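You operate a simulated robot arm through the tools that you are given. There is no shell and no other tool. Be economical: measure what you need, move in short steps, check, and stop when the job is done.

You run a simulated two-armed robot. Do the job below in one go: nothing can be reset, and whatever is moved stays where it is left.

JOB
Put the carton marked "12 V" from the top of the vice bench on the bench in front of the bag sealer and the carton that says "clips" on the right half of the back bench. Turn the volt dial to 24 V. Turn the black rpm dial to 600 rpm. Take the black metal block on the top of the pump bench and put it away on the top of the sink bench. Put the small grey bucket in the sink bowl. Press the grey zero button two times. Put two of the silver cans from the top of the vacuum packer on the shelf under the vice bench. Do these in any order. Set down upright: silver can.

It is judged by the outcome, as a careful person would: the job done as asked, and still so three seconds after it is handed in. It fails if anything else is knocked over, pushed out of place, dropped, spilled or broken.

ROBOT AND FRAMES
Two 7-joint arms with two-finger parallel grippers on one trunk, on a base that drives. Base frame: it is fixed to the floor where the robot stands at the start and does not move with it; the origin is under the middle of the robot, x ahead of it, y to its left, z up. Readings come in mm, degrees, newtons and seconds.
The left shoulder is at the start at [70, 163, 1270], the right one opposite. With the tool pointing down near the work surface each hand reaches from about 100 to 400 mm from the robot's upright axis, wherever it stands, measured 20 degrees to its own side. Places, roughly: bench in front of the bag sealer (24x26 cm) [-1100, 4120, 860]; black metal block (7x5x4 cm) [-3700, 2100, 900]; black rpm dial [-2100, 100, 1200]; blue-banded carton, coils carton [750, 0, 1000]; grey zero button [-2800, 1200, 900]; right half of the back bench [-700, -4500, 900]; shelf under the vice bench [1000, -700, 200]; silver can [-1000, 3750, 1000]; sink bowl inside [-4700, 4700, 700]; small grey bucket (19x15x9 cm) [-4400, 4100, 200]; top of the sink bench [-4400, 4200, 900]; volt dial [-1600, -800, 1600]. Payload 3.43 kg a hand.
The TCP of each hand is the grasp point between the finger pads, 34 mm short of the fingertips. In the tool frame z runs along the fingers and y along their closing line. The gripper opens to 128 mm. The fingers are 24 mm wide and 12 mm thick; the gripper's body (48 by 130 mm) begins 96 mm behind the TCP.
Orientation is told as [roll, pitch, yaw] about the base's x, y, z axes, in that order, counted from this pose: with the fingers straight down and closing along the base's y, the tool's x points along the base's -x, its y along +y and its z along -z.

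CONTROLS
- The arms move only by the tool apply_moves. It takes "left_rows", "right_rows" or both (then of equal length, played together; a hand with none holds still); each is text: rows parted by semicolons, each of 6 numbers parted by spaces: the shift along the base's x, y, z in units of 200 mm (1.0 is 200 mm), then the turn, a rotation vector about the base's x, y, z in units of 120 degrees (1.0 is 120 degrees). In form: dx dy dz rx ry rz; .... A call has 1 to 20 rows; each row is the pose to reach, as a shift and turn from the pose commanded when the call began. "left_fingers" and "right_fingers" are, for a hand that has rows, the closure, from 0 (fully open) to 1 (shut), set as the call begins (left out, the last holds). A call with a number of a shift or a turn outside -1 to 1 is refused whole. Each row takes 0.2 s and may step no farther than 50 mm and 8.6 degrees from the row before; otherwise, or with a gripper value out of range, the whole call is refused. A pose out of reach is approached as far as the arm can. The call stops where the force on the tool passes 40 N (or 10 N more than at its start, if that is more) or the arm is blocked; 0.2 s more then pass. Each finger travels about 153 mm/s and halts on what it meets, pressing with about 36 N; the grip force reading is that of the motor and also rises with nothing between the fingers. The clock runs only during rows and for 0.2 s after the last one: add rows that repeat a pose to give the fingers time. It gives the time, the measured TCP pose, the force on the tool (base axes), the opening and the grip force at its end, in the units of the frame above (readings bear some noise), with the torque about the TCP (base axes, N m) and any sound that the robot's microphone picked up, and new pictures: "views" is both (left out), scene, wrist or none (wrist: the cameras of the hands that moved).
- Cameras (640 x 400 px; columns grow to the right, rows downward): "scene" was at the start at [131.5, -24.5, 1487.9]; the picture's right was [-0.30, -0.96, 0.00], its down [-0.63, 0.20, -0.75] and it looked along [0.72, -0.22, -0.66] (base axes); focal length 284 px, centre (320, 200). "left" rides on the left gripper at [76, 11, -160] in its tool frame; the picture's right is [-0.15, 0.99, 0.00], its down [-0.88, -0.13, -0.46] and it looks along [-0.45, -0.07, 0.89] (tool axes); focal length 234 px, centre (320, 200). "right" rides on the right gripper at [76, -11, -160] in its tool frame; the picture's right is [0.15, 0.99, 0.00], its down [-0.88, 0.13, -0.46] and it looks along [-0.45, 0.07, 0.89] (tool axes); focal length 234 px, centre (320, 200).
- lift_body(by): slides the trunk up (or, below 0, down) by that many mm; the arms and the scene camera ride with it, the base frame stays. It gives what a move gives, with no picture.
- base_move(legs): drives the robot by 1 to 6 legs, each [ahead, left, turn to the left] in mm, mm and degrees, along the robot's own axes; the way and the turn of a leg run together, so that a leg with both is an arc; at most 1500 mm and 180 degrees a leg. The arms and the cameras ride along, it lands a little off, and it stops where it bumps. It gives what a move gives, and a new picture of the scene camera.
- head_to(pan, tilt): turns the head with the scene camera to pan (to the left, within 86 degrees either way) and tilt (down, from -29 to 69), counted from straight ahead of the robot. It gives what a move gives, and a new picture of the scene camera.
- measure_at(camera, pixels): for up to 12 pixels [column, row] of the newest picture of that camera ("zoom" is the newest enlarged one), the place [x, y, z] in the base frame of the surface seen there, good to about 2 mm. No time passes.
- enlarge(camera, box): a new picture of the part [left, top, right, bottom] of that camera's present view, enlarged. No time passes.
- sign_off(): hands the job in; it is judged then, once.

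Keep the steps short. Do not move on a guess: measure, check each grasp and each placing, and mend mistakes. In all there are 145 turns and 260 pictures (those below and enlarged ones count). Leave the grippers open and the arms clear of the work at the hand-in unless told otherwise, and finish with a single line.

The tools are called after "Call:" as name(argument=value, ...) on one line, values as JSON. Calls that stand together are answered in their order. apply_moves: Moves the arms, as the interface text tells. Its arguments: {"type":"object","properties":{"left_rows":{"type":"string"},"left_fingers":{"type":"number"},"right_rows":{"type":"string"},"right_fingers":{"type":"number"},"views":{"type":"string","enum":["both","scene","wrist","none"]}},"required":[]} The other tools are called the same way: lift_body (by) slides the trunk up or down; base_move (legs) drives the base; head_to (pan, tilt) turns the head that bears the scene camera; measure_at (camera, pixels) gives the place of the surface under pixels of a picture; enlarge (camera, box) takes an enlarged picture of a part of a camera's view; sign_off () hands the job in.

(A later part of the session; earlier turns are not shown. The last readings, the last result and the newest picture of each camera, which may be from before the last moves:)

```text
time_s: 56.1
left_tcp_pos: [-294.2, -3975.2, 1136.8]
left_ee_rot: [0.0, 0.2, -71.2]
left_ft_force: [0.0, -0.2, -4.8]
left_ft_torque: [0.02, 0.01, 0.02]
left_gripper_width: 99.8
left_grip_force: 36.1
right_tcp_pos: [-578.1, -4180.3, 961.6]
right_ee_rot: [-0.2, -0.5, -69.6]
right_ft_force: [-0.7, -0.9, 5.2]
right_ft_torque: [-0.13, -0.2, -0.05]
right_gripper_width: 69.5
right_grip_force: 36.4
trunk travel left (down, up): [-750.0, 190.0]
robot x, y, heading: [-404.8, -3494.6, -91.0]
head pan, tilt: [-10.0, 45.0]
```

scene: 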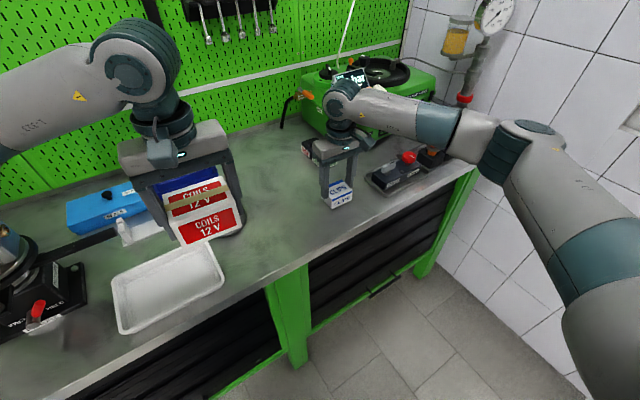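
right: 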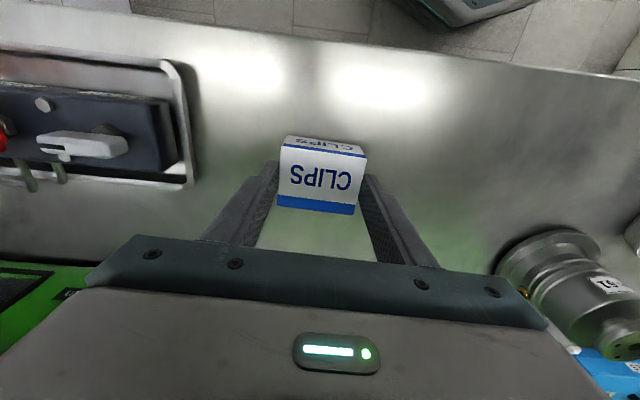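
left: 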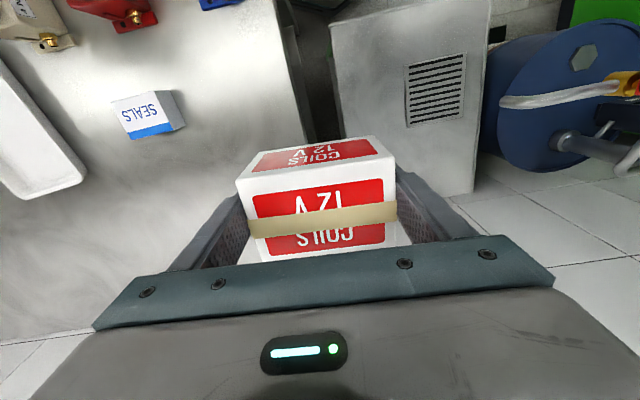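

Contact felt (5 N up). Open, then rise and draw back.

Call:
apply_moves(right_rows="0 0 0 0 0 0; 0 0 0 0 0 0; 0 0 0 0 0 0; 0 0 0.2 0 0 0; 0 0 0.4 0 0 0; 0 0 0.6 0 0 0; 0 0 0.8 0 0 0; 0 0 1 0 0 0", right_fingers=0, views="wrist")

Call:
apply_moves(right_rows="-0.15 0.15 0 0 0 0; -0.3 0.3 0 0 0 0; -0.45 0.45 0 0 0 0; -0.6 0.6 0 0 0 0; -0.6 0.8 0 0 0 0; -0.6 1 0 0 0 0", views="none")

Call:
base_move(legs=[[-700, 0, 0]])

```text
time_s: 58.0
left_tcp_pos: [-294.5, -3974.1, 1135.9]
left_ee_rot: [0.1, 0.1, -71.3]
left_ft_force: [-0.2, -0.1, -4.7]
left_ft_torque: [0.04, 0.05, 0.03]
left_gripper_width: 99.6
left_grip_force: 36.4
right_tcp_pos: [-579.0, -4178.6, 1162.9]
right_ee_rot: [-0.3, -0.6, -69.6]
right_ft_force: [0.3, 0.4, -0.4]
right_ft_torque: [-0.01, 0.02, 0.02]
right_gripper_width: 128.1
right_grip_force: 0.0
trunk travel left (down, up): [-750.0, 190.0]
robot x, y, heading: [-407.7, -3495.3, -91.1]
head pan, tilt: [-10.0, 45.0]
```

right: 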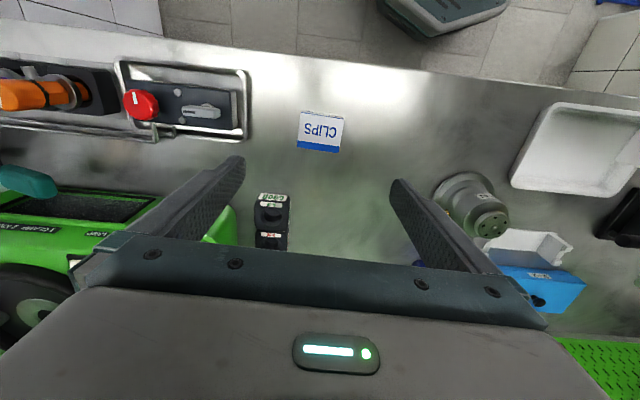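

```text
time_s: 59.4
left_tcp_pos: [-294.0, -3975.2, 1137.3]
left_ee_rot: [0.1, -0.1, -71.4]
left_ft_force: [-0.2, 1.2, -4.2]
left_ft_torque: [0.04, 0.02, 0.0]
left_gripper_width: 99.6
left_grip_force: 36.4
right_tcp_pos: [-698.7, -3978.7, 1162.3]
right_ee_rot: [-0.2, -0.6, -69.7]
right_ft_force: [-0.1, 0.0, 0.5]
right_ft_torque: [-0.01, -0.01, 0.01]
right_gripper_width: 127.9
right_grip_force: 0.1
trunk travel left (down, up): [-750.0, 190.0]
robot x, y, heading: [-405.3, -3493.5, -90.8]
head pan, tilt: [-10.0, 45.0]
```

```text
time_s: 63.2
left_tcp_pos: [-282.1, -3274.7, 1136.5]
left_ee_rot: [0.1, 0.2, -71.2]
left_ft_force: [0.3, -0.2, -4.9]
left_ft_torque: [0.05, -0.02, 0.01]
left_gripper_width: 99.8
left_grip_force: 35.8
right_tcp_pos: [-686.6, -3280.6, 1161.1]
right_ee_rot: [-0.2, -0.5, -69.4]
right_ft_force: [-0.4, -0.3, 0.6]
right_ft_torque: [0.03, 0.02, 0.0]
right_gripper_width: 127.9
right_grip_force: 0.0
trunk travel left (down, up): [-750.0, 190.0]
robot x, y, heading: [-402.5, -2795.7, -90.8]
head pan, tilt: [-10.0, 45.0]
```

scene: 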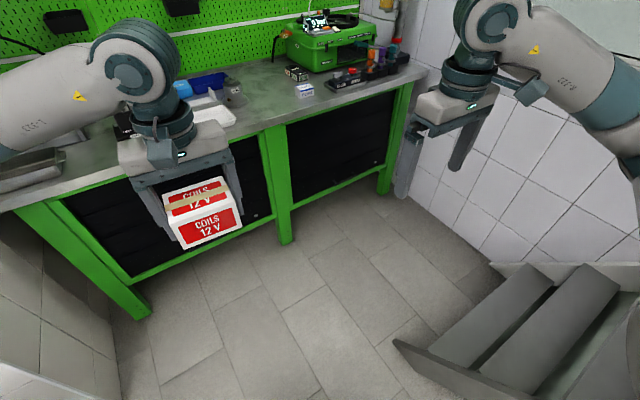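

Clips stands free on the right half. Now I back up to about y=-650 and turn to face the green cabinet with the power supply.

Call:
base_move(legs=[[-1500, 0, 0], [-700, 0, 0], [0, 0, -89]])

Call:
head_to(pan=0, tilt=5)

```text
time_s: 77.9
left_tcp_pos: [-856.0, -713.4, 1136.1]
left_ee_rot: [0.1, 0.2, -159.0]
left_ft_force: [-0.4, 0.0, -4.5]
left_ft_torque: [0.01, -0.02, -0.04]
left_gripper_width: 99.9
left_grip_force: 35.7
right_tcp_pos: [-877.3, -310.4, 1162.0]
right_ee_rot: [-0.3, -0.6, -157.3]
right_ft_force: [0.0, 0.9, 0.4]
right_ft_torque: [0.0, -0.02, 0.02]
right_gripper_width: 127.8
right_grip_force: 0.1
trunk travel left (down, up): [-750.0, 190.0]
robot x, y, heading: [-383.8, -583.1, -178.9]
head pan, tilt: [-10.0, 45.0]
```

scene: 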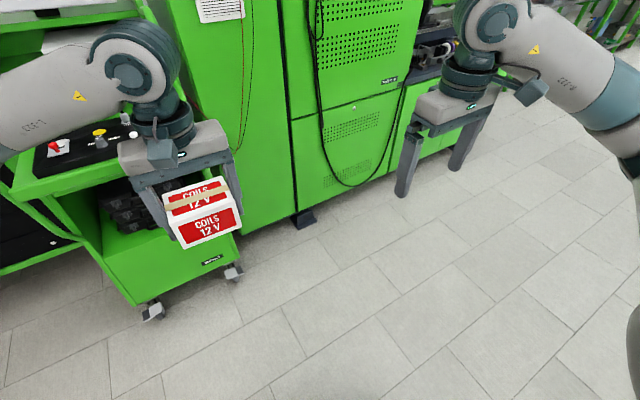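

```text
time_s: 79.0
left_tcp_pos: [-857.2, -712.9, 1136.0]
left_ee_rot: [0.1, 0.2, -159.1]
left_ft_force: [0.0, 1.0, -5.6]
left_ft_torque: [0.01, -0.05, 0.0]
left_gripper_width: 99.6
left_grip_force: 35.5
right_tcp_pos: [-877.4, -310.8, 1162.1]
right_ee_rot: [-0.2, -0.6, -157.5]
right_ft_force: [0.0, 0.8, 0.3]
right_ft_torque: [0.0, -0.03, -0.01]
right_gripper_width: 128.0
right_grip_force: 0.0
trunk travel left (down, up): [-750.0, 190.0]
robot x, y, heading: [-383.5, -584.6, -179.1]
head pan, tilt: [0.0, 5.0]
```

scene: 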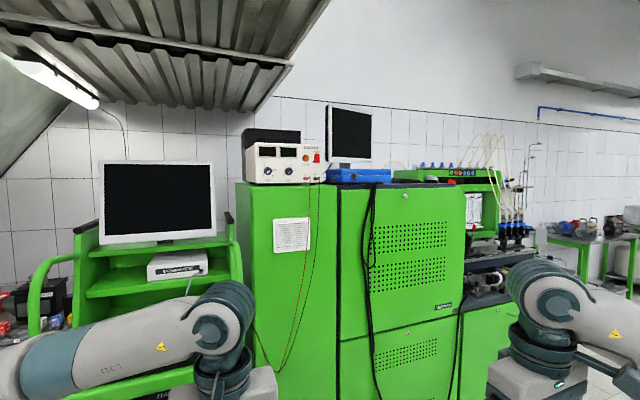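

I enlarge the power supply.

Call:
enlarge(camera="scene", box=[235, 120, 335, 190])

Call:
measure_at(camera="zoom", pixels=[[118, 180], [520, 190], [130, 370], [520, 360], [215, 325], [345, 320], [430, 240]])

Call:
measure_at(camera="scene", pixels=[[240, 190], [335, 190], [460, 190], [260, 300], [330, 300], [450, 300], [235, 240], [35, 280]])

```text
5.71 times, centred on (285, 155) of scene
```

zoom: 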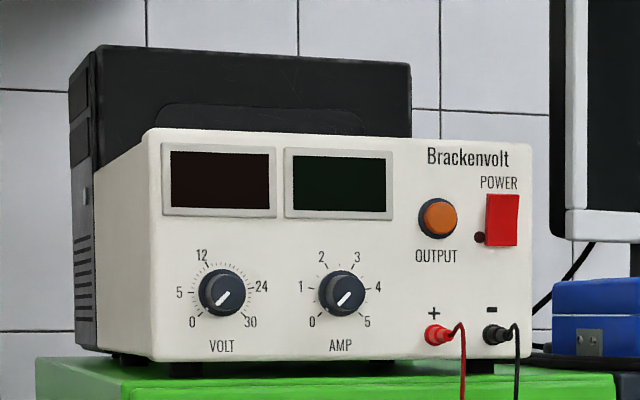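

```text
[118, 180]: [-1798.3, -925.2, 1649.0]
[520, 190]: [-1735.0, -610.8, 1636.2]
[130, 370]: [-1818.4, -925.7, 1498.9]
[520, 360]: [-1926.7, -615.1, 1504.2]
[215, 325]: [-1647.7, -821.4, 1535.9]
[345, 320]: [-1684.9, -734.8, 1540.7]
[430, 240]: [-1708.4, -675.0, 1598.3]
```

```text
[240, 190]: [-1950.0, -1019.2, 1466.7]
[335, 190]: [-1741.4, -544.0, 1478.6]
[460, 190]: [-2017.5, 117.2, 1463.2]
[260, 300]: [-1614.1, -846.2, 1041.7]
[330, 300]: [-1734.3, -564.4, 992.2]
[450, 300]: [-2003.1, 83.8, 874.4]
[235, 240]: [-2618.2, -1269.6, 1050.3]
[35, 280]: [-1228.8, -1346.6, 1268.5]
```

Volt knob is at about (-1630,-812,1556), pointer at 0; panel normal is ~23° off +x. I raise the trunk, tuck the left hand back, and drive to face the panel squarely.

Call:
apply_moves(left_rows="0.2 0 0 0 0 0; 0.4 0 0 0 0 0; 0.6 0 0 0 0 0; 0.6 0 0 0 0 0", views="none")

Call:
lift_body(by=190)

Call:
base_move(legs=[[550, -47, 0], [0, 0, 22]])

```text
time_s: 80.0
left_tcp_pos: [-736.3, -713.8, 1135.8]
left_ee_rot: [0.1, 0.1, -159.1]
left_ft_force: [0.0, -0.3, -4.6]
left_ft_torque: [0.01, -0.03, -0.02]
left_gripper_width: 99.7
left_grip_force: 36.3
right_tcp_pos: [-878.4, -310.7, 1160.8]
right_ee_rot: [-0.2, -0.5, -157.4]
right_ft_force: [-0.6, 0.0, 1.0]
right_ft_torque: [0.02, 0.01, -0.01]
right_gripper_width: 127.8
right_grip_force: 0.0
trunk travel left (down, up): [-750.0, 190.0]
robot x, y, heading: [-381.9, -582.2, -179.0]
head pan, tilt: [0.0, 5.0]
```

```text
time_s: 82.0
left_tcp_pos: [-737.7, -713.4, 1326.1]
left_ee_rot: [0.0, 0.1, -159.1]
left_ft_force: [-0.4, -0.1, -5.7]
left_ft_torque: [-0.04, -0.05, 0.01]
left_gripper_width: 99.7
left_grip_force: 35.8
right_tcp_pos: [-877.1, -309.8, 1352.8]
right_ee_rot: [-0.2, -0.6, -157.4]
right_ft_force: [-0.4, 0.5, -0.5]
right_ft_torque: [0.02, 0.01, 0.01]
right_gripper_width: 127.9
right_grip_force: 0.0
trunk travel left (down, up): [-940.0, 0.0]
robot x, y, heading: [-382.1, -582.2, -178.4]
head pan, tilt: [0.0, 5.0]
```

```text
time_s: 86.4
left_tcp_pos: [-1214.5, -803.9, 1326.9]
left_ee_rot: [0.1, -0.1, -136.8]
left_ft_force: [-0.9, 0.2, -4.7]
left_ft_torque: [0.0, -0.07, 0.0]
left_gripper_width: 99.7
left_grip_force: 35.6
right_tcp_pos: [-1497.2, -482.2, 1351.6]
right_ee_rot: [-0.1, -0.5, -135.1]
right_ft_force: [-0.3, -0.4, 0.0]
right_ft_torque: [0.0, -0.02, -0.04]
right_gripper_width: 128.1
right_grip_force: 0.0
trunk travel left (down, up): [-940.0, 0.0]
robot x, y, heading: [-935.1, -551.4, -156.6]
head pan, tilt: [0.0, 5.0]
```

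scene: 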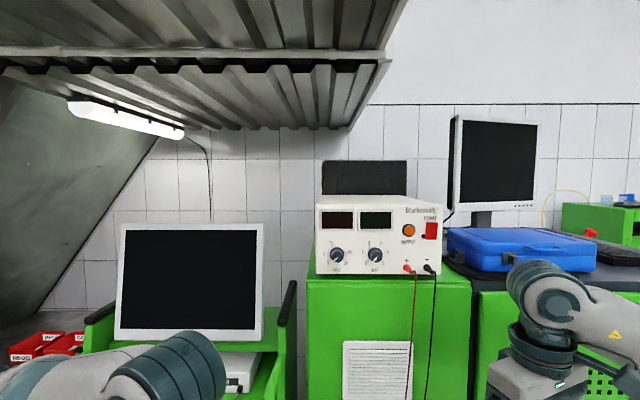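

I zoom on the dial for its exact centre and pointer.

Call:
enlarge(camera="scene", box=[312, 235, 362, 275])

Call:
measure_at(camera="zoom", pixels=[[320, 200], [310, 160], [340, 250], [150, 100], [480, 100], [480, 330], [150, 330], [320, 100]])

```text
10.00 times, centred on (337, 255) of scene
```

zoom: 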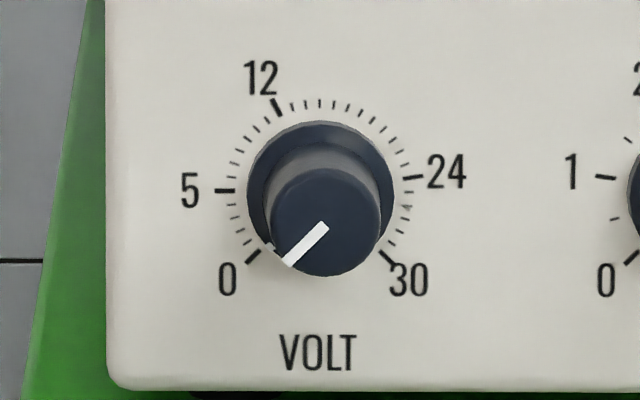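

```text
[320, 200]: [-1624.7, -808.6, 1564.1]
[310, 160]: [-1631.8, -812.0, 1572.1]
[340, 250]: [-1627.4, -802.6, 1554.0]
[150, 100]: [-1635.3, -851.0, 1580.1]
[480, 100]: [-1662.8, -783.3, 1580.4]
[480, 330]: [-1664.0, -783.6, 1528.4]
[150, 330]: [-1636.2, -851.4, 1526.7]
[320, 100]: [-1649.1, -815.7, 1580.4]
```

Knob axis: panel point (-1649.5,-816,1560), normal (0.926,0.376), protrudes 25 mm, Ø≈24 mm; pointer at 0, so 24 V is ~216° clockwise. First bring the right hand up in front and turn it in yaw.

Call:
apply_moves(right_rows="0.015 -0.1 0.167 0 0 -0.03; 0.03 -0.2 0.333 0 0 -0.06; 0.045 -0.3 0.5 0 0 -0.09; 0.06 -0.4 0.667 0 0 -0.12; 0.075 -0.5 0.833 0 0 -0.15; 0.085 -0.59 1 0 0 -0.19; 0.085 -0.59 1 0 0 -0.19", views="none")

Call:
apply_moves(right_rows="0 0 0 -0.0256 0.0631 0; 0 0 0 -0.0513 0.1263 0; 0 0 0 -0.0769 0.1894 0; 0 0 0 -0.1025 0.2525 0; 0 0 0 -0.1282 0.3157 0; 0 0 0 -0.1538 0.3788 0; 0 0 0 -0.1795 0.442 0; 0 0 0 -0.2051 0.5051 0; 0 0 0 -0.2307 0.5682 0; 0 0 0 -0.2564 0.6314 0; 0 0 0 -0.282 0.6945 0; 0 0 0 -0.282 0.6945 0", views="both")

```text
time_s: 88.0
left_tcp_pos: [-1215.4, -804.9, 1325.6]
left_ee_rot: [0.0, 0.1, -136.9]
left_ft_force: [-0.2, 0.1, -5.1]
left_ft_torque: [0.0, -0.04, 0.01]
left_gripper_width: 100.0
left_grip_force: 36.5
right_tcp_pos: [-1481.1, -602.8, 1553.7]
right_ee_rot: [-0.2, -0.5, -158.1]
right_ft_force: [0.0, -0.3, 0.0]
right_ft_torque: [-0.02, -0.02, 0.0]
right_gripper_width: 127.9
right_grip_force: 0.0
trunk travel left (down, up): [-940.0, 0.0]
robot x, y, heading: [-932.6, -550.6, -156.3]
head pan, tilt: [0.0, 5.0]
```

```text
time_s: 90.6
left_tcp_pos: [-1214.1, -804.3, 1325.5]
left_ee_rot: [0.1, 0.1, -136.8]
left_ft_force: [0.0, -0.5, -4.5]
left_ft_torque: [0.0, -0.02, -0.01]
left_gripper_width: 99.8
left_grip_force: 36.2
right_tcp_pos: [-1522.8, -645.3, 1577.4]
right_ee_rot: [178.8, -89.4, 23.1]
right_ft_force: [0.3, 0.4, -0.6]
right_ft_torque: [-0.02, 0.0, 0.01]
right_gripper_width: 128.0
right_grip_force: 0.0
right hand out of reach, approached as far as the arm can: row 9, 10, 11, 12
trunk travel left (down, up): [-940.0, 0.0]
robot x, y, heading: [-933.1, -548.2, -156.6]
head pan, tilt: [0.0, 5.0]
```

scene: 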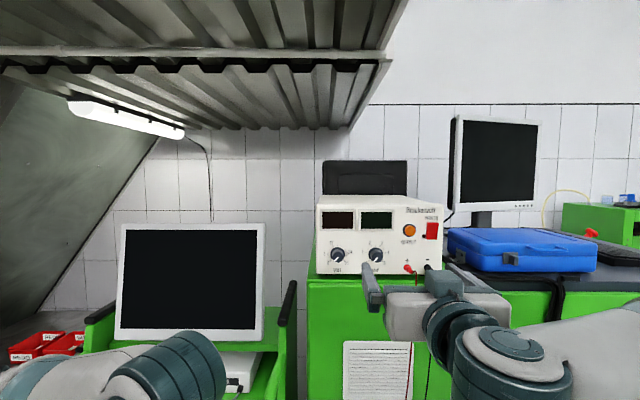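
right: 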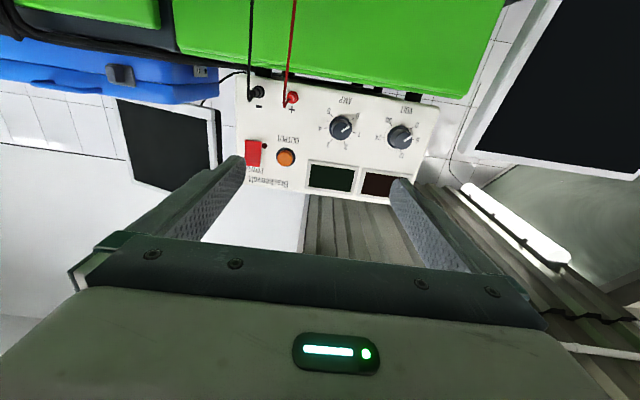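

The hand is level now, facing the panel. Shift it sideways onto the knob axis with fingers half closed.

Call:
apply_moves(right_rows="-0.03 -0.16 0.01 0 0 0; -0.06 -0.32 0.02 0 0 0; -0.1 -0.48 0.03 0 0 0; -0.13 -0.64 0.04 0 0 0; -0.153 -0.8 0.04 0 0 0; -0.153 -0.8 0.04 0 0 0", right_fingers=0.55, views="wrist")

```text
time_s: 92.0
left_tcp_pos: [-1214.1, -804.2, 1326.4]
left_ee_rot: [0.2, 0.1, -136.8]
left_ft_force: [0.1, 0.4, -4.2]
left_ft_torque: [-0.01, -0.04, -0.01]
left_gripper_width: 99.9
left_grip_force: 35.9
right_tcp_pos: [-1554.2, -804.0, 1588.4]
right_ee_rot: [173.7, -89.5, 28.2]
right_ft_force: [1.8, 0.1, 0.4]
right_ft_torque: [0.03, 0.03, 0.0]
right_gripper_width: 57.5
right_grip_force: 0.0
trunk travel left (down, up): [-940.0, 0.0]
robot x, y, heading: [-934.3, -551.6, -156.8]
head pan, tilt: [0.0, 5.0]
```

right: 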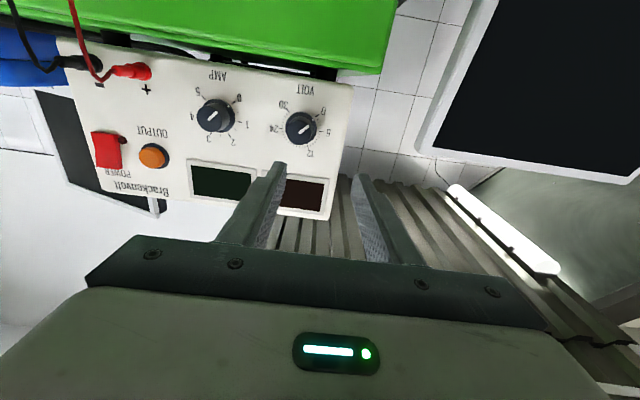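

Position after the move: the hand is 25 mm to the left of and 28 mm above the axis. Correct laterally and look.

Call:
apply_moves(right_rows="-0.023 0.06 -0.07 0 0 0; -0.046 0.115 -0.142 0 0 0; -0.046 0.115 -0.142 0 0 0", views="both")

Call:
measure_at(camera="right", pixels=[[320, 140], [320, 145], [320, 150], [300, 150], [340, 150]])

```text
time_s: 92.8
left_tcp_pos: [-1214.6, -805.9, 1326.7]
left_ee_rot: [0.0, 0.1, -136.8]
left_ft_force: [0.3, 0.0, -5.4]
left_ft_torque: [0.02, 0.01, -0.04]
left_gripper_width: 99.9
left_grip_force: 36.1
right_tcp_pos: [-1562.8, -781.8, 1557.9]
right_ee_rot: [177.4, -89.5, 24.4]
right_ft_force: [-0.2, 1.1, 0.1]
right_ft_torque: [-0.03, -0.01, 0.02]
right_gripper_width: 57.6
right_grip_force: 0.1
trunk travel left (down, up): [-940.0, 0.0]
robot x, y, heading: [-938.3, -550.6, -156.5]
head pan, tilt: [0.0, 5.0]
```

scene: 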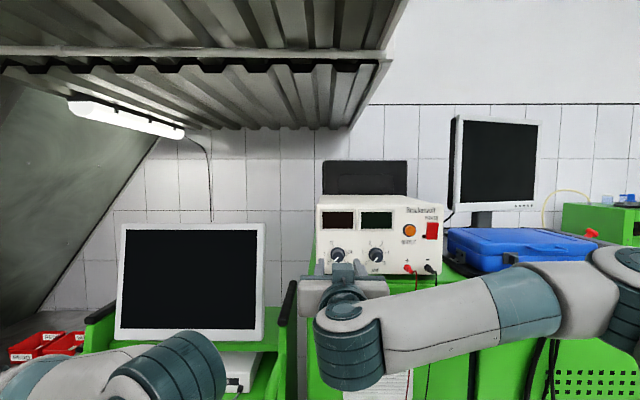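
right: 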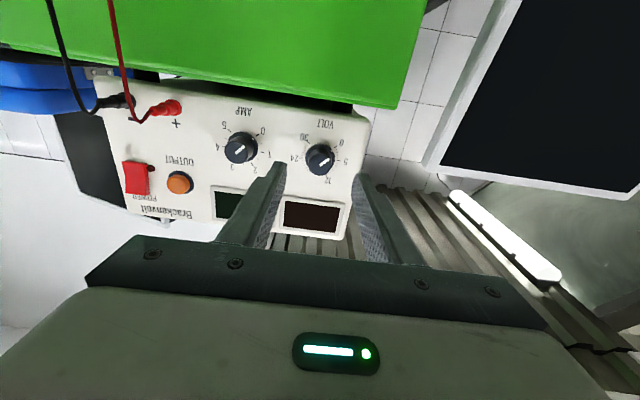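

```text
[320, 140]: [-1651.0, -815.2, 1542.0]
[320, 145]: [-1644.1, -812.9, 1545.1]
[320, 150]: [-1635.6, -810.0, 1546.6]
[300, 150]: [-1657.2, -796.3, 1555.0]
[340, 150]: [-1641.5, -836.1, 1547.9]
```

Aligned with the knob (column 320). Raise 2 mm, advance 50 mm, then close on it.

Call:
apply_moves(right_rows="-0.08 -0.03 0.01 0 0 0; -0.16 -0.06 0.01 0 0 0; -0.232 -0.092 0.01 0 0 0; -0.232 -0.092 0.01 0 0 0", views="wrist")

Call:
apply_moves(right_rows="0 0 0 0 0 0; 0 0 0 0 0 0; 0 0 0 0 0 0", right_fingers=1, views="wrist")

```text
time_s: 93.8
left_tcp_pos: [-1214.0, -805.3, 1326.7]
left_ee_rot: [0.1, 0.1, -136.7]
left_ft_force: [1.3, 0.3, -4.3]
left_ft_torque: [0.05, -0.01, 0.01]
left_gripper_width: 99.9
left_grip_force: 35.7
right_tcp_pos: [-1608.7, -800.5, 1560.6]
right_ee_rot: [176.4, -89.5, 25.5]
right_ft_force: [0.4, 0.5, -0.3]
right_ft_torque: [0.01, 0.0, 0.03]
right_gripper_width: 57.7
right_grip_force: 0.1
trunk travel left (down, up): [-940.0, 0.0]
robot x, y, heading: [-935.3, -546.6, -156.4]
head pan, tilt: [0.0, 5.0]
```

right: 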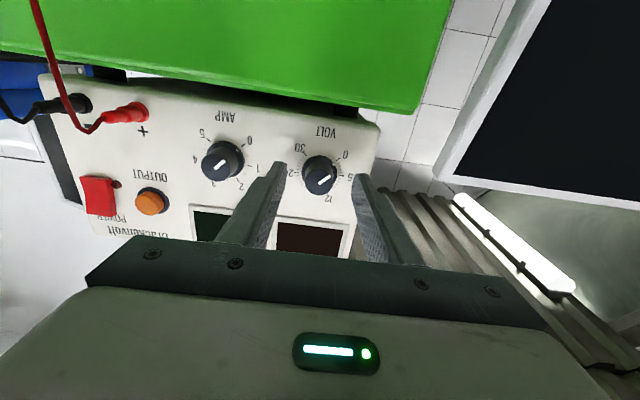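

```text
time_s: 94.6
left_tcp_pos: [-1214.5, -804.8, 1326.2]
left_ee_rot: [0.1, 0.2, -136.9]
left_ft_force: [0.0, 0.0, -3.9]
left_ft_torque: [0.03, -0.06, -0.01]
left_gripper_width: 100.0
left_grip_force: 36.0
right_tcp_pos: [-1607.8, -800.1, 1560.5]
right_ee_rot: [173.8, -89.5, 28.0]
right_ft_force: [-0.1, 2.7, -1.0]
right_ft_torque: [-0.04, 0.01, -0.07]
right_gripper_width: 24.6
right_grip_force: 45.2
trunk travel left (down, up): [-940.0, 0.0]
robot x, y, heading: [-933.6, -551.1, -156.6]
head pan, tilt: [0.0, 5.0]
```

right: 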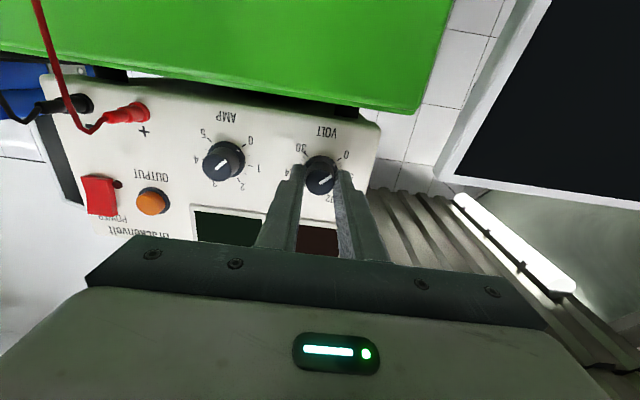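

Gripped (24.6 mm). Turn 72° clockwise.

Call:
apply_moves(right_rows="-0.0617 -0.0251 0 0 0 0", views="none", left_rows="0 0 0 0 0 0; 0 0 0 0 0 0")

Call:
apply_moves(right_rows="0 0 0 -0.0617 -0.0251 0; 0 0 0 -0.1235 -0.0501 0; 0 0 0 -0.1852 -0.0752 0; 0 0 0 -0.2469 -0.1003 0; 0 0 0 -0.3087 -0.1253 0; 0 0 0 -0.3704 -0.1504 0; 0 0 0 -0.4321 -0.1755 0; 0 0 0 -0.4939 -0.2005 0; 0 0 0 -0.5556 -0.2256 0; 0 0 0 -0.5556 -0.2256 0", views="both")

```text
refused: give rows for one hand, or as many for the one as for the other
```

```text
time_s: 96.8
left_tcp_pos: [-1214.7, -804.8, 1325.5]
left_ee_rot: [0.1, 0.1, -136.8]
left_ft_force: [0.0, -0.1, -4.1]
left_ft_torque: [0.03, -0.02, 0.01]
left_gripper_width: 99.8
left_grip_force: 36.7
right_tcp_pos: [-1608.1, -800.1, 1560.2]
right_ee_rot: [90.0, -17.8, 111.5]
right_ft_force: [-3.8, 0.9, 5.4]
right_ft_torque: [-0.07, 0.13, 0.28]
right_gripper_width: 25.0
right_grip_force: 44.9
trunk travel left (down, up): [-940.0, 0.0]
robot x, y, heading: [-931.2, -549.4, -156.5]
head pan, tilt: [0.0, 5.0]
```

scene: 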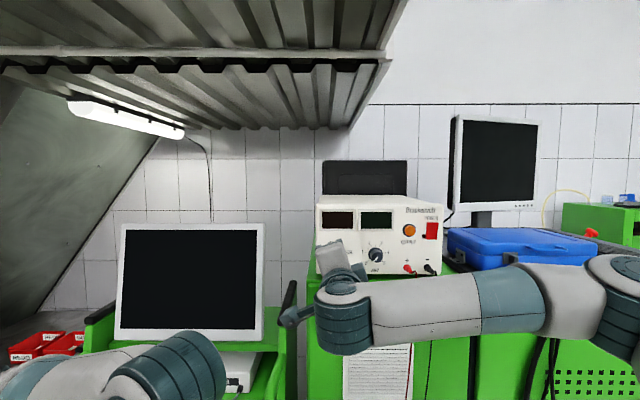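
right: 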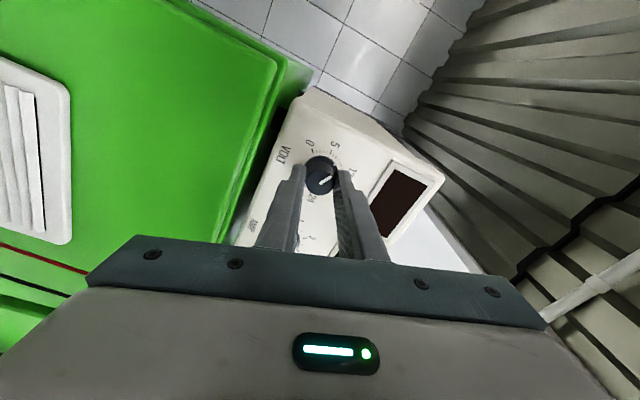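

The knob turned with the hand (0 mark rotated relative to pointer by 72°). Another 72° in the same grip.

Call:
apply_moves(right_rows="0 0 0 -0.0617 -0.0251 0; 0 0 0 -0.1235 -0.0501 0; 0 0 0 -0.1852 -0.0752 0; 0 0 0 -0.2469 -0.1003 0; 0 0 0 -0.3087 -0.1253 0; 0 0 0 -0.3704 -0.1504 0; 0 0 0 -0.4321 -0.1755 0; 0 0 0 -0.4939 -0.2005 0; 0 0 0 -0.5556 -0.2256 0; 0 0 0 -0.5556 -0.2256 0", views="wrist")

```text
time_s: 99.0
left_tcp_pos: [-1214.5, -804.3, 1325.4]
left_ee_rot: [0.1, 0.1, -136.9]
left_ft_force: [-0.6, 0.7, -3.9]
left_ft_torque: [0.04, -0.01, 0.01]
left_gripper_width: 99.8
left_grip_force: 35.9
right_tcp_pos: [-1609.2, -799.9, 1560.3]
right_ee_rot: [89.1, 54.0, 111.2]
right_ft_force: [-2.6, 2.1, 3.2]
right_ft_torque: [0.09, -0.26, -0.41]
right_gripper_width: 24.7
right_grip_force: 45.0
trunk travel left (down, up): [-940.0, 0.0]
robot x, y, heading: [-937.5, -551.2, -156.4]
head pan, tilt: [0.0, 5.0]
```

right: 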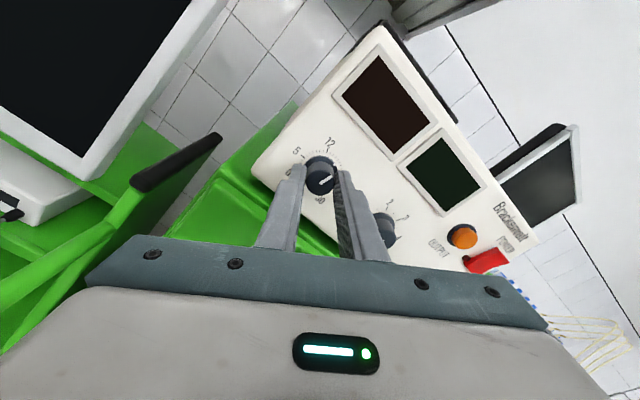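

144° turned so far. Try the last 72° in the same grip.

Call:
apply_moves(right_rows="0 0 0 -0.0617 -0.0251 0; 0 0 0 -0.1235 -0.0501 0; 0 0 0 -0.1852 -0.0752 0; 0 0 0 -0.2469 -0.1003 0; 0 0 0 -0.3087 -0.1253 0; 0 0 0 -0.3704 -0.1504 0; 0 0 0 -0.4321 -0.1755 0; 0 0 0 -0.4939 -0.2005 0; 0 0 0 -0.5556 -0.2256 0; 0 0 0 -0.5556 -0.2256 0", views="wrist")

Call:
enlarge(camera="right", box=[260, 110, 380, 230])

```text
time_s: 101.2
left_tcp_pos: [-1215.2, -805.6, 1326.5]
left_ee_rot: [0.0, 0.2, -136.8]
left_ft_force: [0.0, 0.1, -4.2]
left_ft_torque: [0.05, -0.09, 0.01]
left_gripper_width: 99.6
left_grip_force: 36.3
right_tcp_pos: [-1608.1, -800.2, 1560.0]
right_ee_rot: [-89.3, 54.0, -66.9]
right_ft_force: [-2.2, 1.7, 3.0]
right_ft_torque: [0.05, -0.14, 0.25]
right_gripper_width: 24.9
right_grip_force: 44.7
trunk travel left (down, up): [-940.0, 0.0]
robot x, y, heading: [-931.1, -546.8, -156.5]
head pan, tilt: [0.0, 5.0]
```

right: 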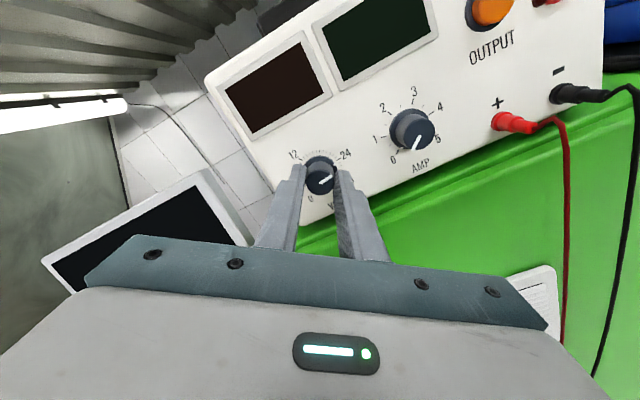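

```text
3.33 times, centred on (320, 170) of right
```

zoom: 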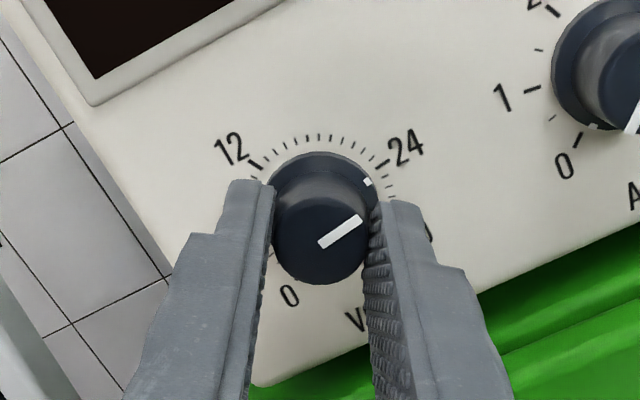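

Open and back off to read the dial from the head camera.

Call:
apply_moves(right_rows="0 0 0 0 0 0; 0 0 0 0 0 0; 0.15 0.061 0 0 0 0; 0.3 0.122 0 0 0 0; 0.5 0.203 0 0 0 0; 0.5 0.203 -0.2 0 0 0; 0.5 0.203 -0.4 0 0 0; 0.5 0.203 -0.6 0 0 0", right_fingers=0.6, views="scene")

Call:
enlarge(camera="scene", box=[312, 235, 362, 275])

```text
time_s: 103.0
left_tcp_pos: [-1213.0, -806.0, 1326.2]
left_ee_rot: [0.0, 0.1, -136.8]
left_ft_force: [0.5, 0.0, -5.3]
left_ft_torque: [0.04, -0.03, 0.02]
left_gripper_width: 99.8
left_grip_force: 36.2
right_tcp_pos: [-1506.7, -761.0, 1440.1]
right_ee_rot: [-89.5, 54.1, -66.9]
right_ft_force: [0.3, 0.0, -0.1]
right_ft_torque: [0.01, 0.02, -0.05]
right_gripper_width: 51.0
right_grip_force: 0.0
trunk travel left (down, up): [-940.0, 0.0]
robot x, y, heading: [-931.3, -549.3, -156.4]
head pan, tilt: [0.0, 5.0]
```

scene: 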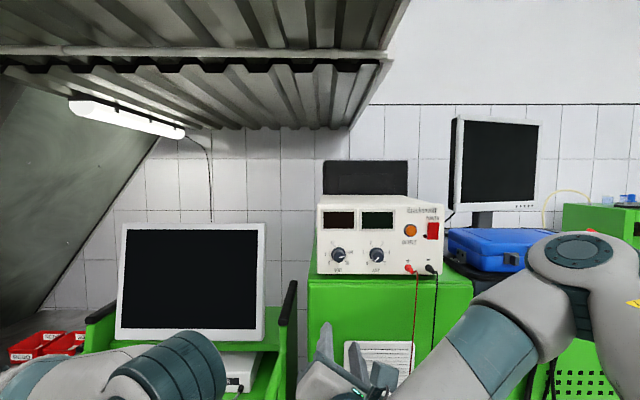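

```text
10.00 times, centred on (337, 255) of scene
```

zoom: 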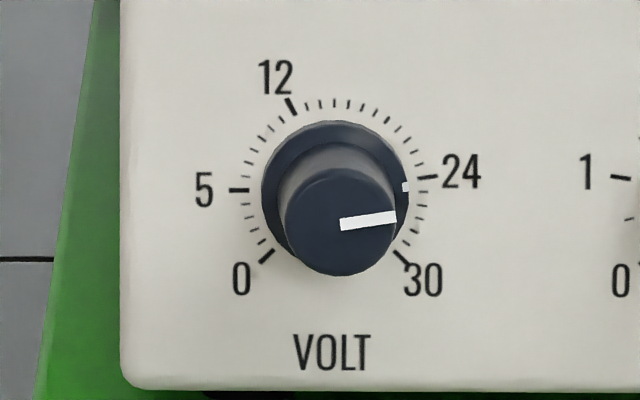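

The dial reads 24 V (cap pointer 9° above horizontal, same as the 24 tick). I unwind the wrist and look right for the rpm dial.

Call:
apply_moves(right_rows="0 0 0 0.0595 0.0241 0; 0 0 0 0.119 0.0483 0; 0 0 0 0.1785 0.0724 0; 0 0 0 0.238 0.0966 0; 0 0 0 0.2975 0.1207 0; 0 0 0 0.357 0.1449 0; 0 0 0 0.4165 0.169 0; 0 0 0 0.476 0.1931 0; 0 0 0 0.5355 0.2173 0; 0 0 0 0.595 0.2414 0; 0 0 0 0.6545 0.2656 0; 0 0 0 0.714 0.2897 0; 0 0 0 0.7735 0.3138 0; 0 0 0 0.833 0.338 0", views="none")

Call:
apply_moves(right_rows="0 0 0 0.0595 0.0241 0; 0 0 0 0.119 0.0483 0; 0 0 0 0.1785 0.0724 0; 0 0 0 0.238 0.0966 0; 0 0 0 0.2975 0.1207 0; 0 0 0 0.357 0.1449 0; 0 0 0 0.4165 0.169 0; 0 0 0 0.476 0.1931 0; 0 0 0 0.5355 0.2173 0; 0 0 0 0.595 0.2414 0; 0 0 0 0.6545 0.2656 0; 0 0 0 0.714 0.2897 0; 0 0 0 0.7735 0.3138 0; 0 0 0 0.833 0.338 0", views="none")

Call:
head_to(pan=-55, tilt=20)

```text
time_s: 106.0
left_tcp_pos: [-1214.1, -805.5, 1325.5]
left_ee_rot: [-0.1, 0.1, -136.8]
left_ft_force: [0.0, 0.2, -5.3]
left_ft_torque: [0.02, -0.01, 0.02]
left_gripper_width: 100.0
left_grip_force: 35.7
right_tcp_pos: [-1507.7, -760.6, 1440.0]
right_ee_rot: [89.6, 17.9, 111.5]
right_ft_force: [-0.4, 0.5, 0.7]
right_ft_torque: [0.01, 0.02, 0.0]
right_gripper_width: 51.1
right_grip_force: 0.1
trunk travel left (down, up): [-940.0, 0.0]
robot x, y, heading: [-933.8, -549.9, -156.2]
head pan, tilt: [0.0, 5.0]
```

```text
time_s: 109.0
left_tcp_pos: [-1214.2, -805.0, 1326.2]
left_ee_rot: [0.0, 0.1, -136.8]
left_ft_force: [-0.5, -0.1, -4.3]
left_ft_torque: [0.01, -0.04, 0.0]
left_gripper_width: 99.7
left_grip_force: 36.5
right_tcp_pos: [-1507.8, -759.4, 1439.9]
right_ee_rot: [-176.3, -89.4, 18.3]
right_ft_force: [-0.6, 0.2, -0.7]
right_ft_torque: [0.0, 0.01, -0.02]
right_gripper_width: 51.2
right_grip_force: 0.0
trunk travel left (down, up): [-940.0, 0.0]
robot x, y, heading: [-935.3, -550.0, -156.4]
head pan, tilt: [0.0, 5.0]
```

```text
time_s: 110.2
left_tcp_pos: [-1213.7, -804.6, 1325.4]
left_ee_rot: [0.1, 0.0, -136.8]
left_ft_force: [-0.5, 0.0, -4.6]
left_ft_torque: [0.05, -0.01, 0.0]
left_gripper_width: 99.6
left_grip_force: 35.7
right_tcp_pos: [-1507.2, -759.4, 1439.8]
right_ee_rot: [160.2, -89.5, 41.5]
right_ft_force: [0.2, 0.7, 0.3]
right_ft_torque: [0.03, 0.03, -0.01]
right_gripper_width: 51.1
right_grip_force: 0.0
trunk travel left (down, up): [-940.0, 0.0]
robot x, y, heading: [-933.4, -547.1, -156.4]
head pan, tilt: [-55.0, 20.0]
```

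scene: 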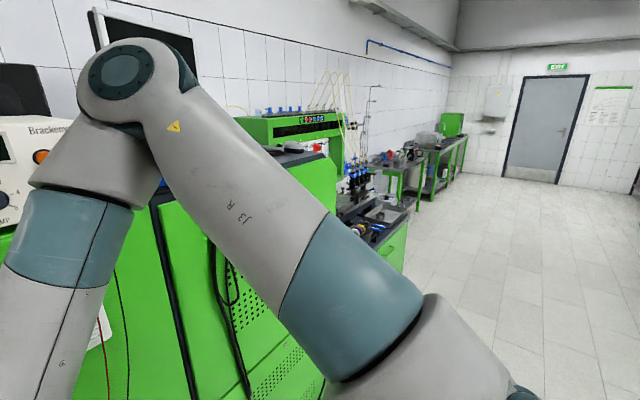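

The arm hides the rig. Back off 300 mm and slide right 1000 mm along the cabinet fronts, then look.

Call:
base_move(legs=[[-300, 0, 0], [0, -950, 0]])

Call:
head_to(pan=0, tilt=25)

```text
time_s: 116.9
left_tcp_pos: [-1322.2, 187.9, 1326.3]
left_ee_rot: [0.0, 0.0, -136.2]
left_ft_force: [0.7, -0.8, -4.8]
left_ft_torque: [0.05, -0.01, -0.01]
left_gripper_width: 99.5
left_grip_force: 36.4
right_tcp_pos: [-1615.8, 230.4, 1439.8]
right_ee_rot: [169.8, -89.4, 32.6]
right_ft_force: [-0.3, -0.2, 0.4]
right_ft_torque: [0.01, -0.01, 0.03]
right_gripper_width: 51.3
right_grip_force: 0.2
trunk travel left (down, up): [-940.0, 0.0]
robot x, y, heading: [-1044.0, 447.9, -156.0]
head pan, tilt: [-55.0, 20.0]
```

scene: 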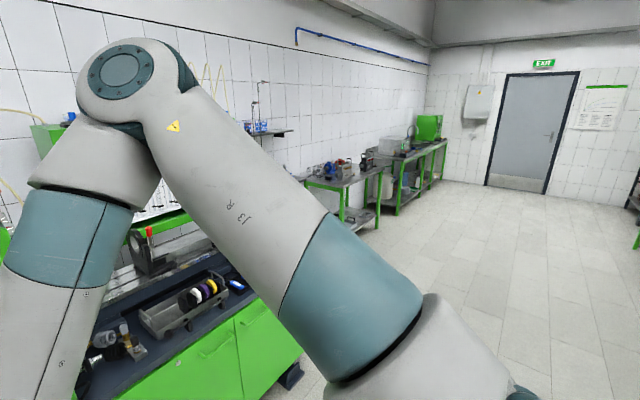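

```text
time_s: 118.1
left_tcp_pos: [-1322.4, 189.4, 1326.7]
left_ee_rot: [0.0, 0.0, -136.3]
left_ft_force: [-0.1, 0.3, -4.3]
left_ft_torque: [0.03, 0.0, -0.02]
left_gripper_width: 99.9
left_grip_force: 36.2
right_tcp_pos: [-1617.4, 231.4, 1438.9]
right_ee_rot: [166.5, -89.4, 36.0]
right_ft_force: [-0.3, -0.3, 0.1]
right_ft_torque: [0.02, 0.02, -0.02]
right_gripper_width: 51.1
right_grip_force: 0.1
trunk travel left (down, up): [-940.0, 0.0]
robot x, y, heading: [-1046.9, 447.2, -155.9]
head pan, tilt: [0.0, 25.0]
```

scene: 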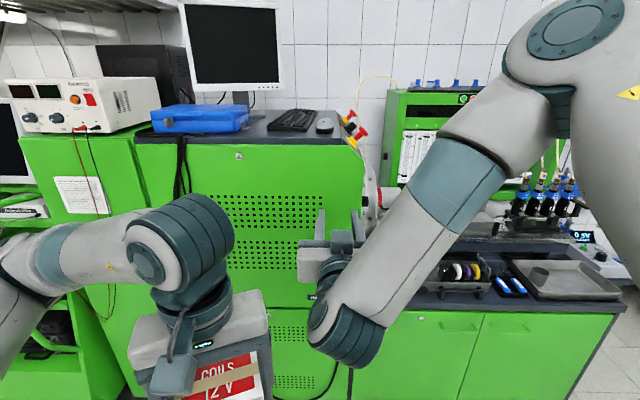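

The arm still covers part. I move the right hand right and down... first check what is at (370,190) and (585,240).

Call:
enlarge(camera="scene", box=[340, 80, 420, 220])

Call:
enlarge(camera="scene", box=[480, 170, 640, 300])

Call:
measure_at(camera="scene", pixels=[[370, 195], [385, 200], [585, 238], [600, 255], [420, 130], [520, 260], [500, 310], [610, 310]])

```text
2.86 times, centred on (380, 150) of scene
```

zoom: 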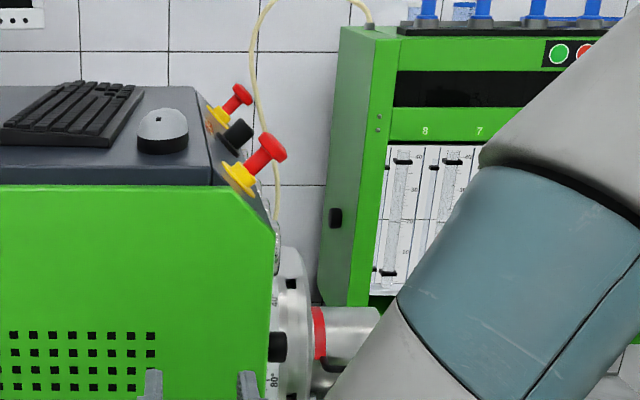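

```text
3.08 times, centred on (560, 235) of scene
```

zoom: 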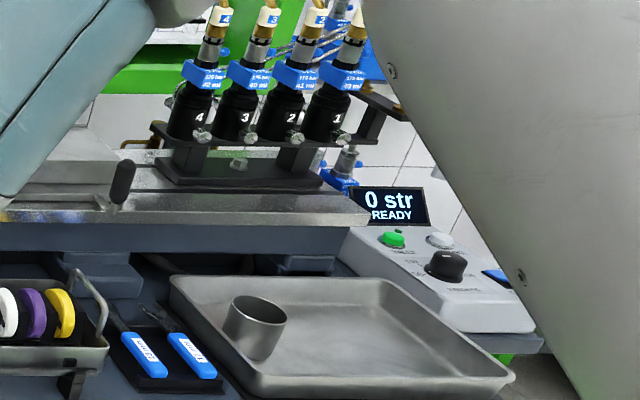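

```text
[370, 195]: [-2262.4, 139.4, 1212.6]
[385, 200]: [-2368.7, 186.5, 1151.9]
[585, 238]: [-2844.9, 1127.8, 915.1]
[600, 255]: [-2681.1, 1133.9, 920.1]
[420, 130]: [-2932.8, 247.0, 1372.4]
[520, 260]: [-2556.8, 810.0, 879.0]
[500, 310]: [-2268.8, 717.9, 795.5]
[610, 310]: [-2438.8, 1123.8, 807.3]
```

The rpm dial is likely the black knob on the cabinet's end at about (-2100,100). I slide 650 mm right to view it past the arm.

Call:
base_move(legs=[[0, -650, 0]])

Call:
head_to(pan=25, tilt=15)

Call:
enlarge(camera="scene", box=[240, 100, 400, 260])

```text
time_s: 121.7
left_tcp_pos: [-1584.9, 779.9, 1325.1]
left_ee_rot: [0.0, 0.0, -136.7]
left_ft_force: [-0.3, -0.2, -4.8]
left_ft_torque: [0.03, -0.03, 0.0]
left_gripper_width: 99.9
left_grip_force: 35.8
right_tcp_pos: [-1878.9, 823.7, 1439.8]
right_ee_rot: [172.6, -89.5, 29.6]
right_ft_force: [1.1, -0.9, 0.0]
right_ft_torque: [0.0, -0.02, -0.01]
right_gripper_width: 51.0
right_grip_force: 0.2
trunk travel left (down, up): [-940.0, 0.0]
robot x, y, heading: [-1307.2, 1039.9, -156.3]
head pan, tilt: [0.0, 25.0]
```

scene: 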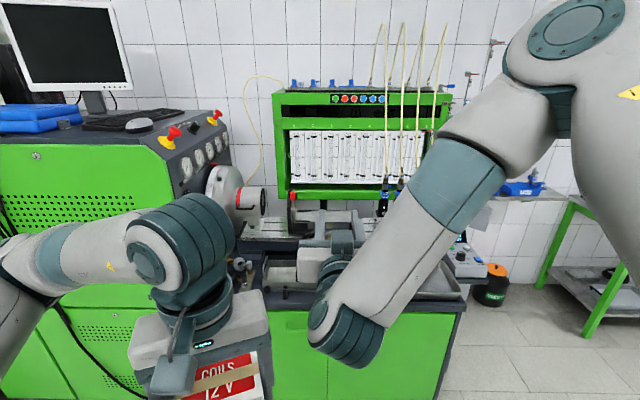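

```text
time_s: 122.6
left_tcp_pos: [-1585.7, 782.1, 1326.0]
left_ee_rot: [0.1, 0.1, -136.7]
left_ft_force: [-1.9, -0.9, -6.0]
left_ft_torque: [0.03, -0.04, 0.02]
left_gripper_width: 99.9
left_grip_force: 36.2
right_tcp_pos: [-1880.1, 825.7, 1439.6]
right_ee_rot: [162.8, -89.6, 39.4]
right_ft_force: [0.3, 0.9, -0.2]
right_ft_torque: [0.01, 0.01, 0.03]
right_gripper_width: 51.2
right_grip_force: 0.1
trunk travel left (down, up): [-940.0, 0.0]
robot x, y, heading: [-1309.5, 1038.8, -156.4]
head pan, tilt: [25.0, 15.0]
```

scene: 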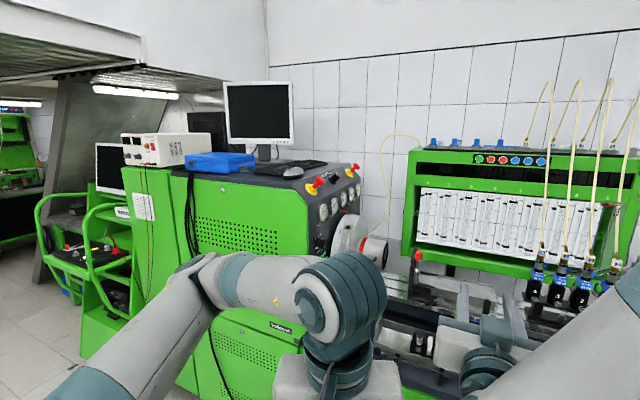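

```text
2.50 times, centred on (320, 180) of scene
```

zoom: 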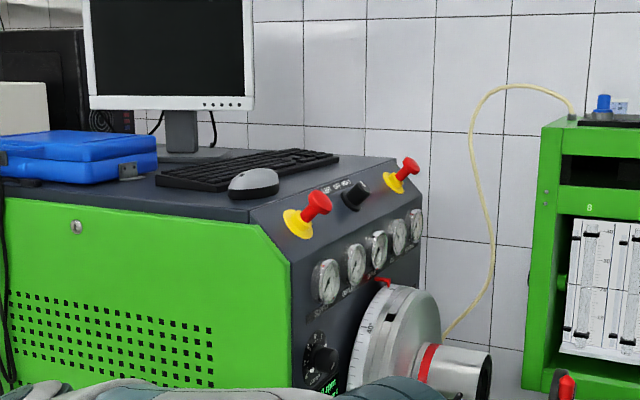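

The rpm dial is on the end face at zoom (320,357) with a display. I zoom further and measure it.

Call:
enlarge(camera="scene", box=[300, 225, 340, 257])

Call:
measure_at(camera="zoom", pixels=[[320, 240], [290, 260], [220, 150], [220, 330], [400, 100], [430, 200], [330, 230]])

```text
12.50 times, centred on (320, 241) of scene
```

zoom: 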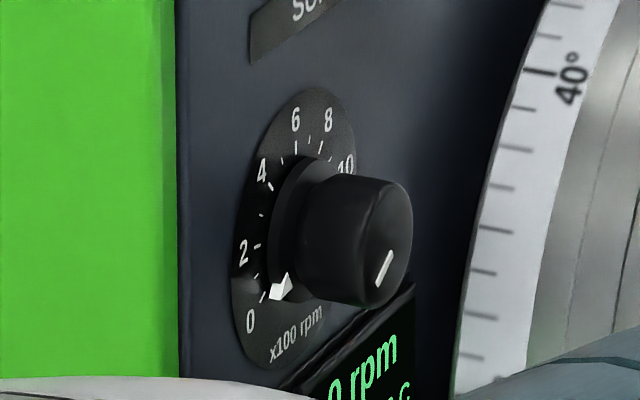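

```text
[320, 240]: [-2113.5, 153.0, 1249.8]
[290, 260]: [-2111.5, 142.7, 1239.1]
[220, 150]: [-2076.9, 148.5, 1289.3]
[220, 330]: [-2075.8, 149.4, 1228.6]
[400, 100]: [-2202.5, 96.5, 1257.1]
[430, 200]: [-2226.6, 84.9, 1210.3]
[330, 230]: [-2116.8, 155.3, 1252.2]
```

Dial face: vertical, normal (-0.376,0.926), knob near (-2125,145,1250), pointer at 0, display "0 rpm". I'll stand in front of the bench diagonal to it, heading about -95°.

Call:
base_move(legs=[[0, 0, 61], [100, -600, 0]])

Call:
head_to(pan=-10, tilt=20)

```text
time_s: 128.7
left_tcp_pos: [-1830.3, 631.2, 1325.1]
left_ee_rot: [-0.1, 0.1, -76.1]
left_ft_force: [0.7, 0.8, -5.1]
left_ft_torque: [0.04, 0.05, 0.0]
left_gripper_width: 99.8
left_grip_force: 36.3
right_tcp_pos: [-2012.5, 396.9, 1440.9]
right_ee_rot: [173.1, -89.5, 89.7]
right_ft_force: [0.9, -0.6, 0.2]
right_ft_torque: [0.01, 0.03, -0.04]
right_gripper_width: 51.3
right_grip_force: 0.1
trunk travel left (down, up): [-940.0, 0.0]
robot x, y, heading: [-1917.2, 1003.4, -95.8]
head pan, tilt: [25.0, 15.0]
```

scene: 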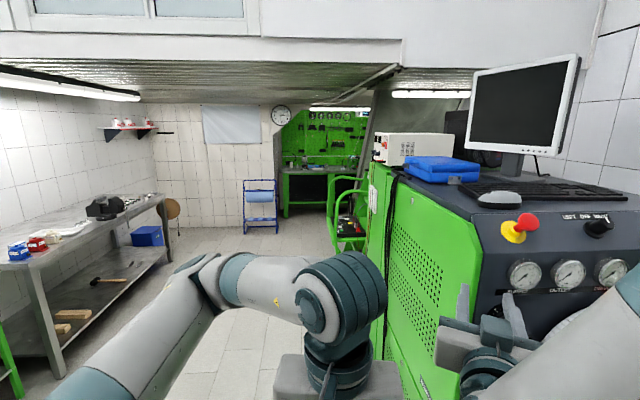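

```text
time_s: 129.8
left_tcp_pos: [-1830.7, 629.8, 1325.5]
left_ee_rot: [0.1, 0.1, -76.2]
left_ft_force: [0.3, -0.7, -4.9]
left_ft_torque: [0.04, 0.02, 0.01]
left_gripper_width: 100.0
left_grip_force: 36.3
right_tcp_pos: [-2014.6, 396.2, 1440.9]
right_ee_rot: [165.2, -89.5, 97.4]
right_ft_force: [0.6, -0.5, 0.1]
right_ft_torque: [0.0, -0.02, 0.04]
right_gripper_width: 51.2
right_grip_force: 0.1
trunk travel left (down, up): [-940.0, 0.0]
robot x, y, heading: [-1920.1, 1000.6, -95.7]
head pan, tilt: [-10.0, 20.0]
```

scene: 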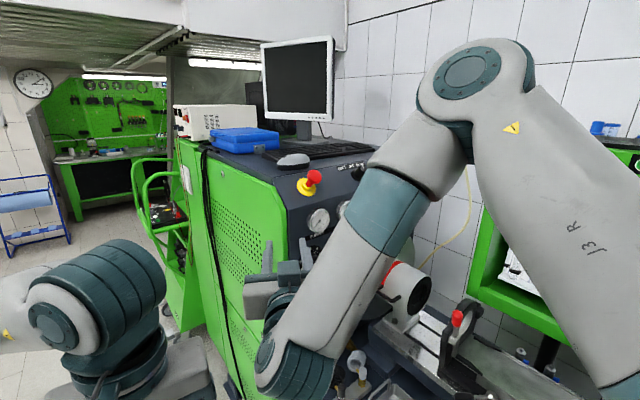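

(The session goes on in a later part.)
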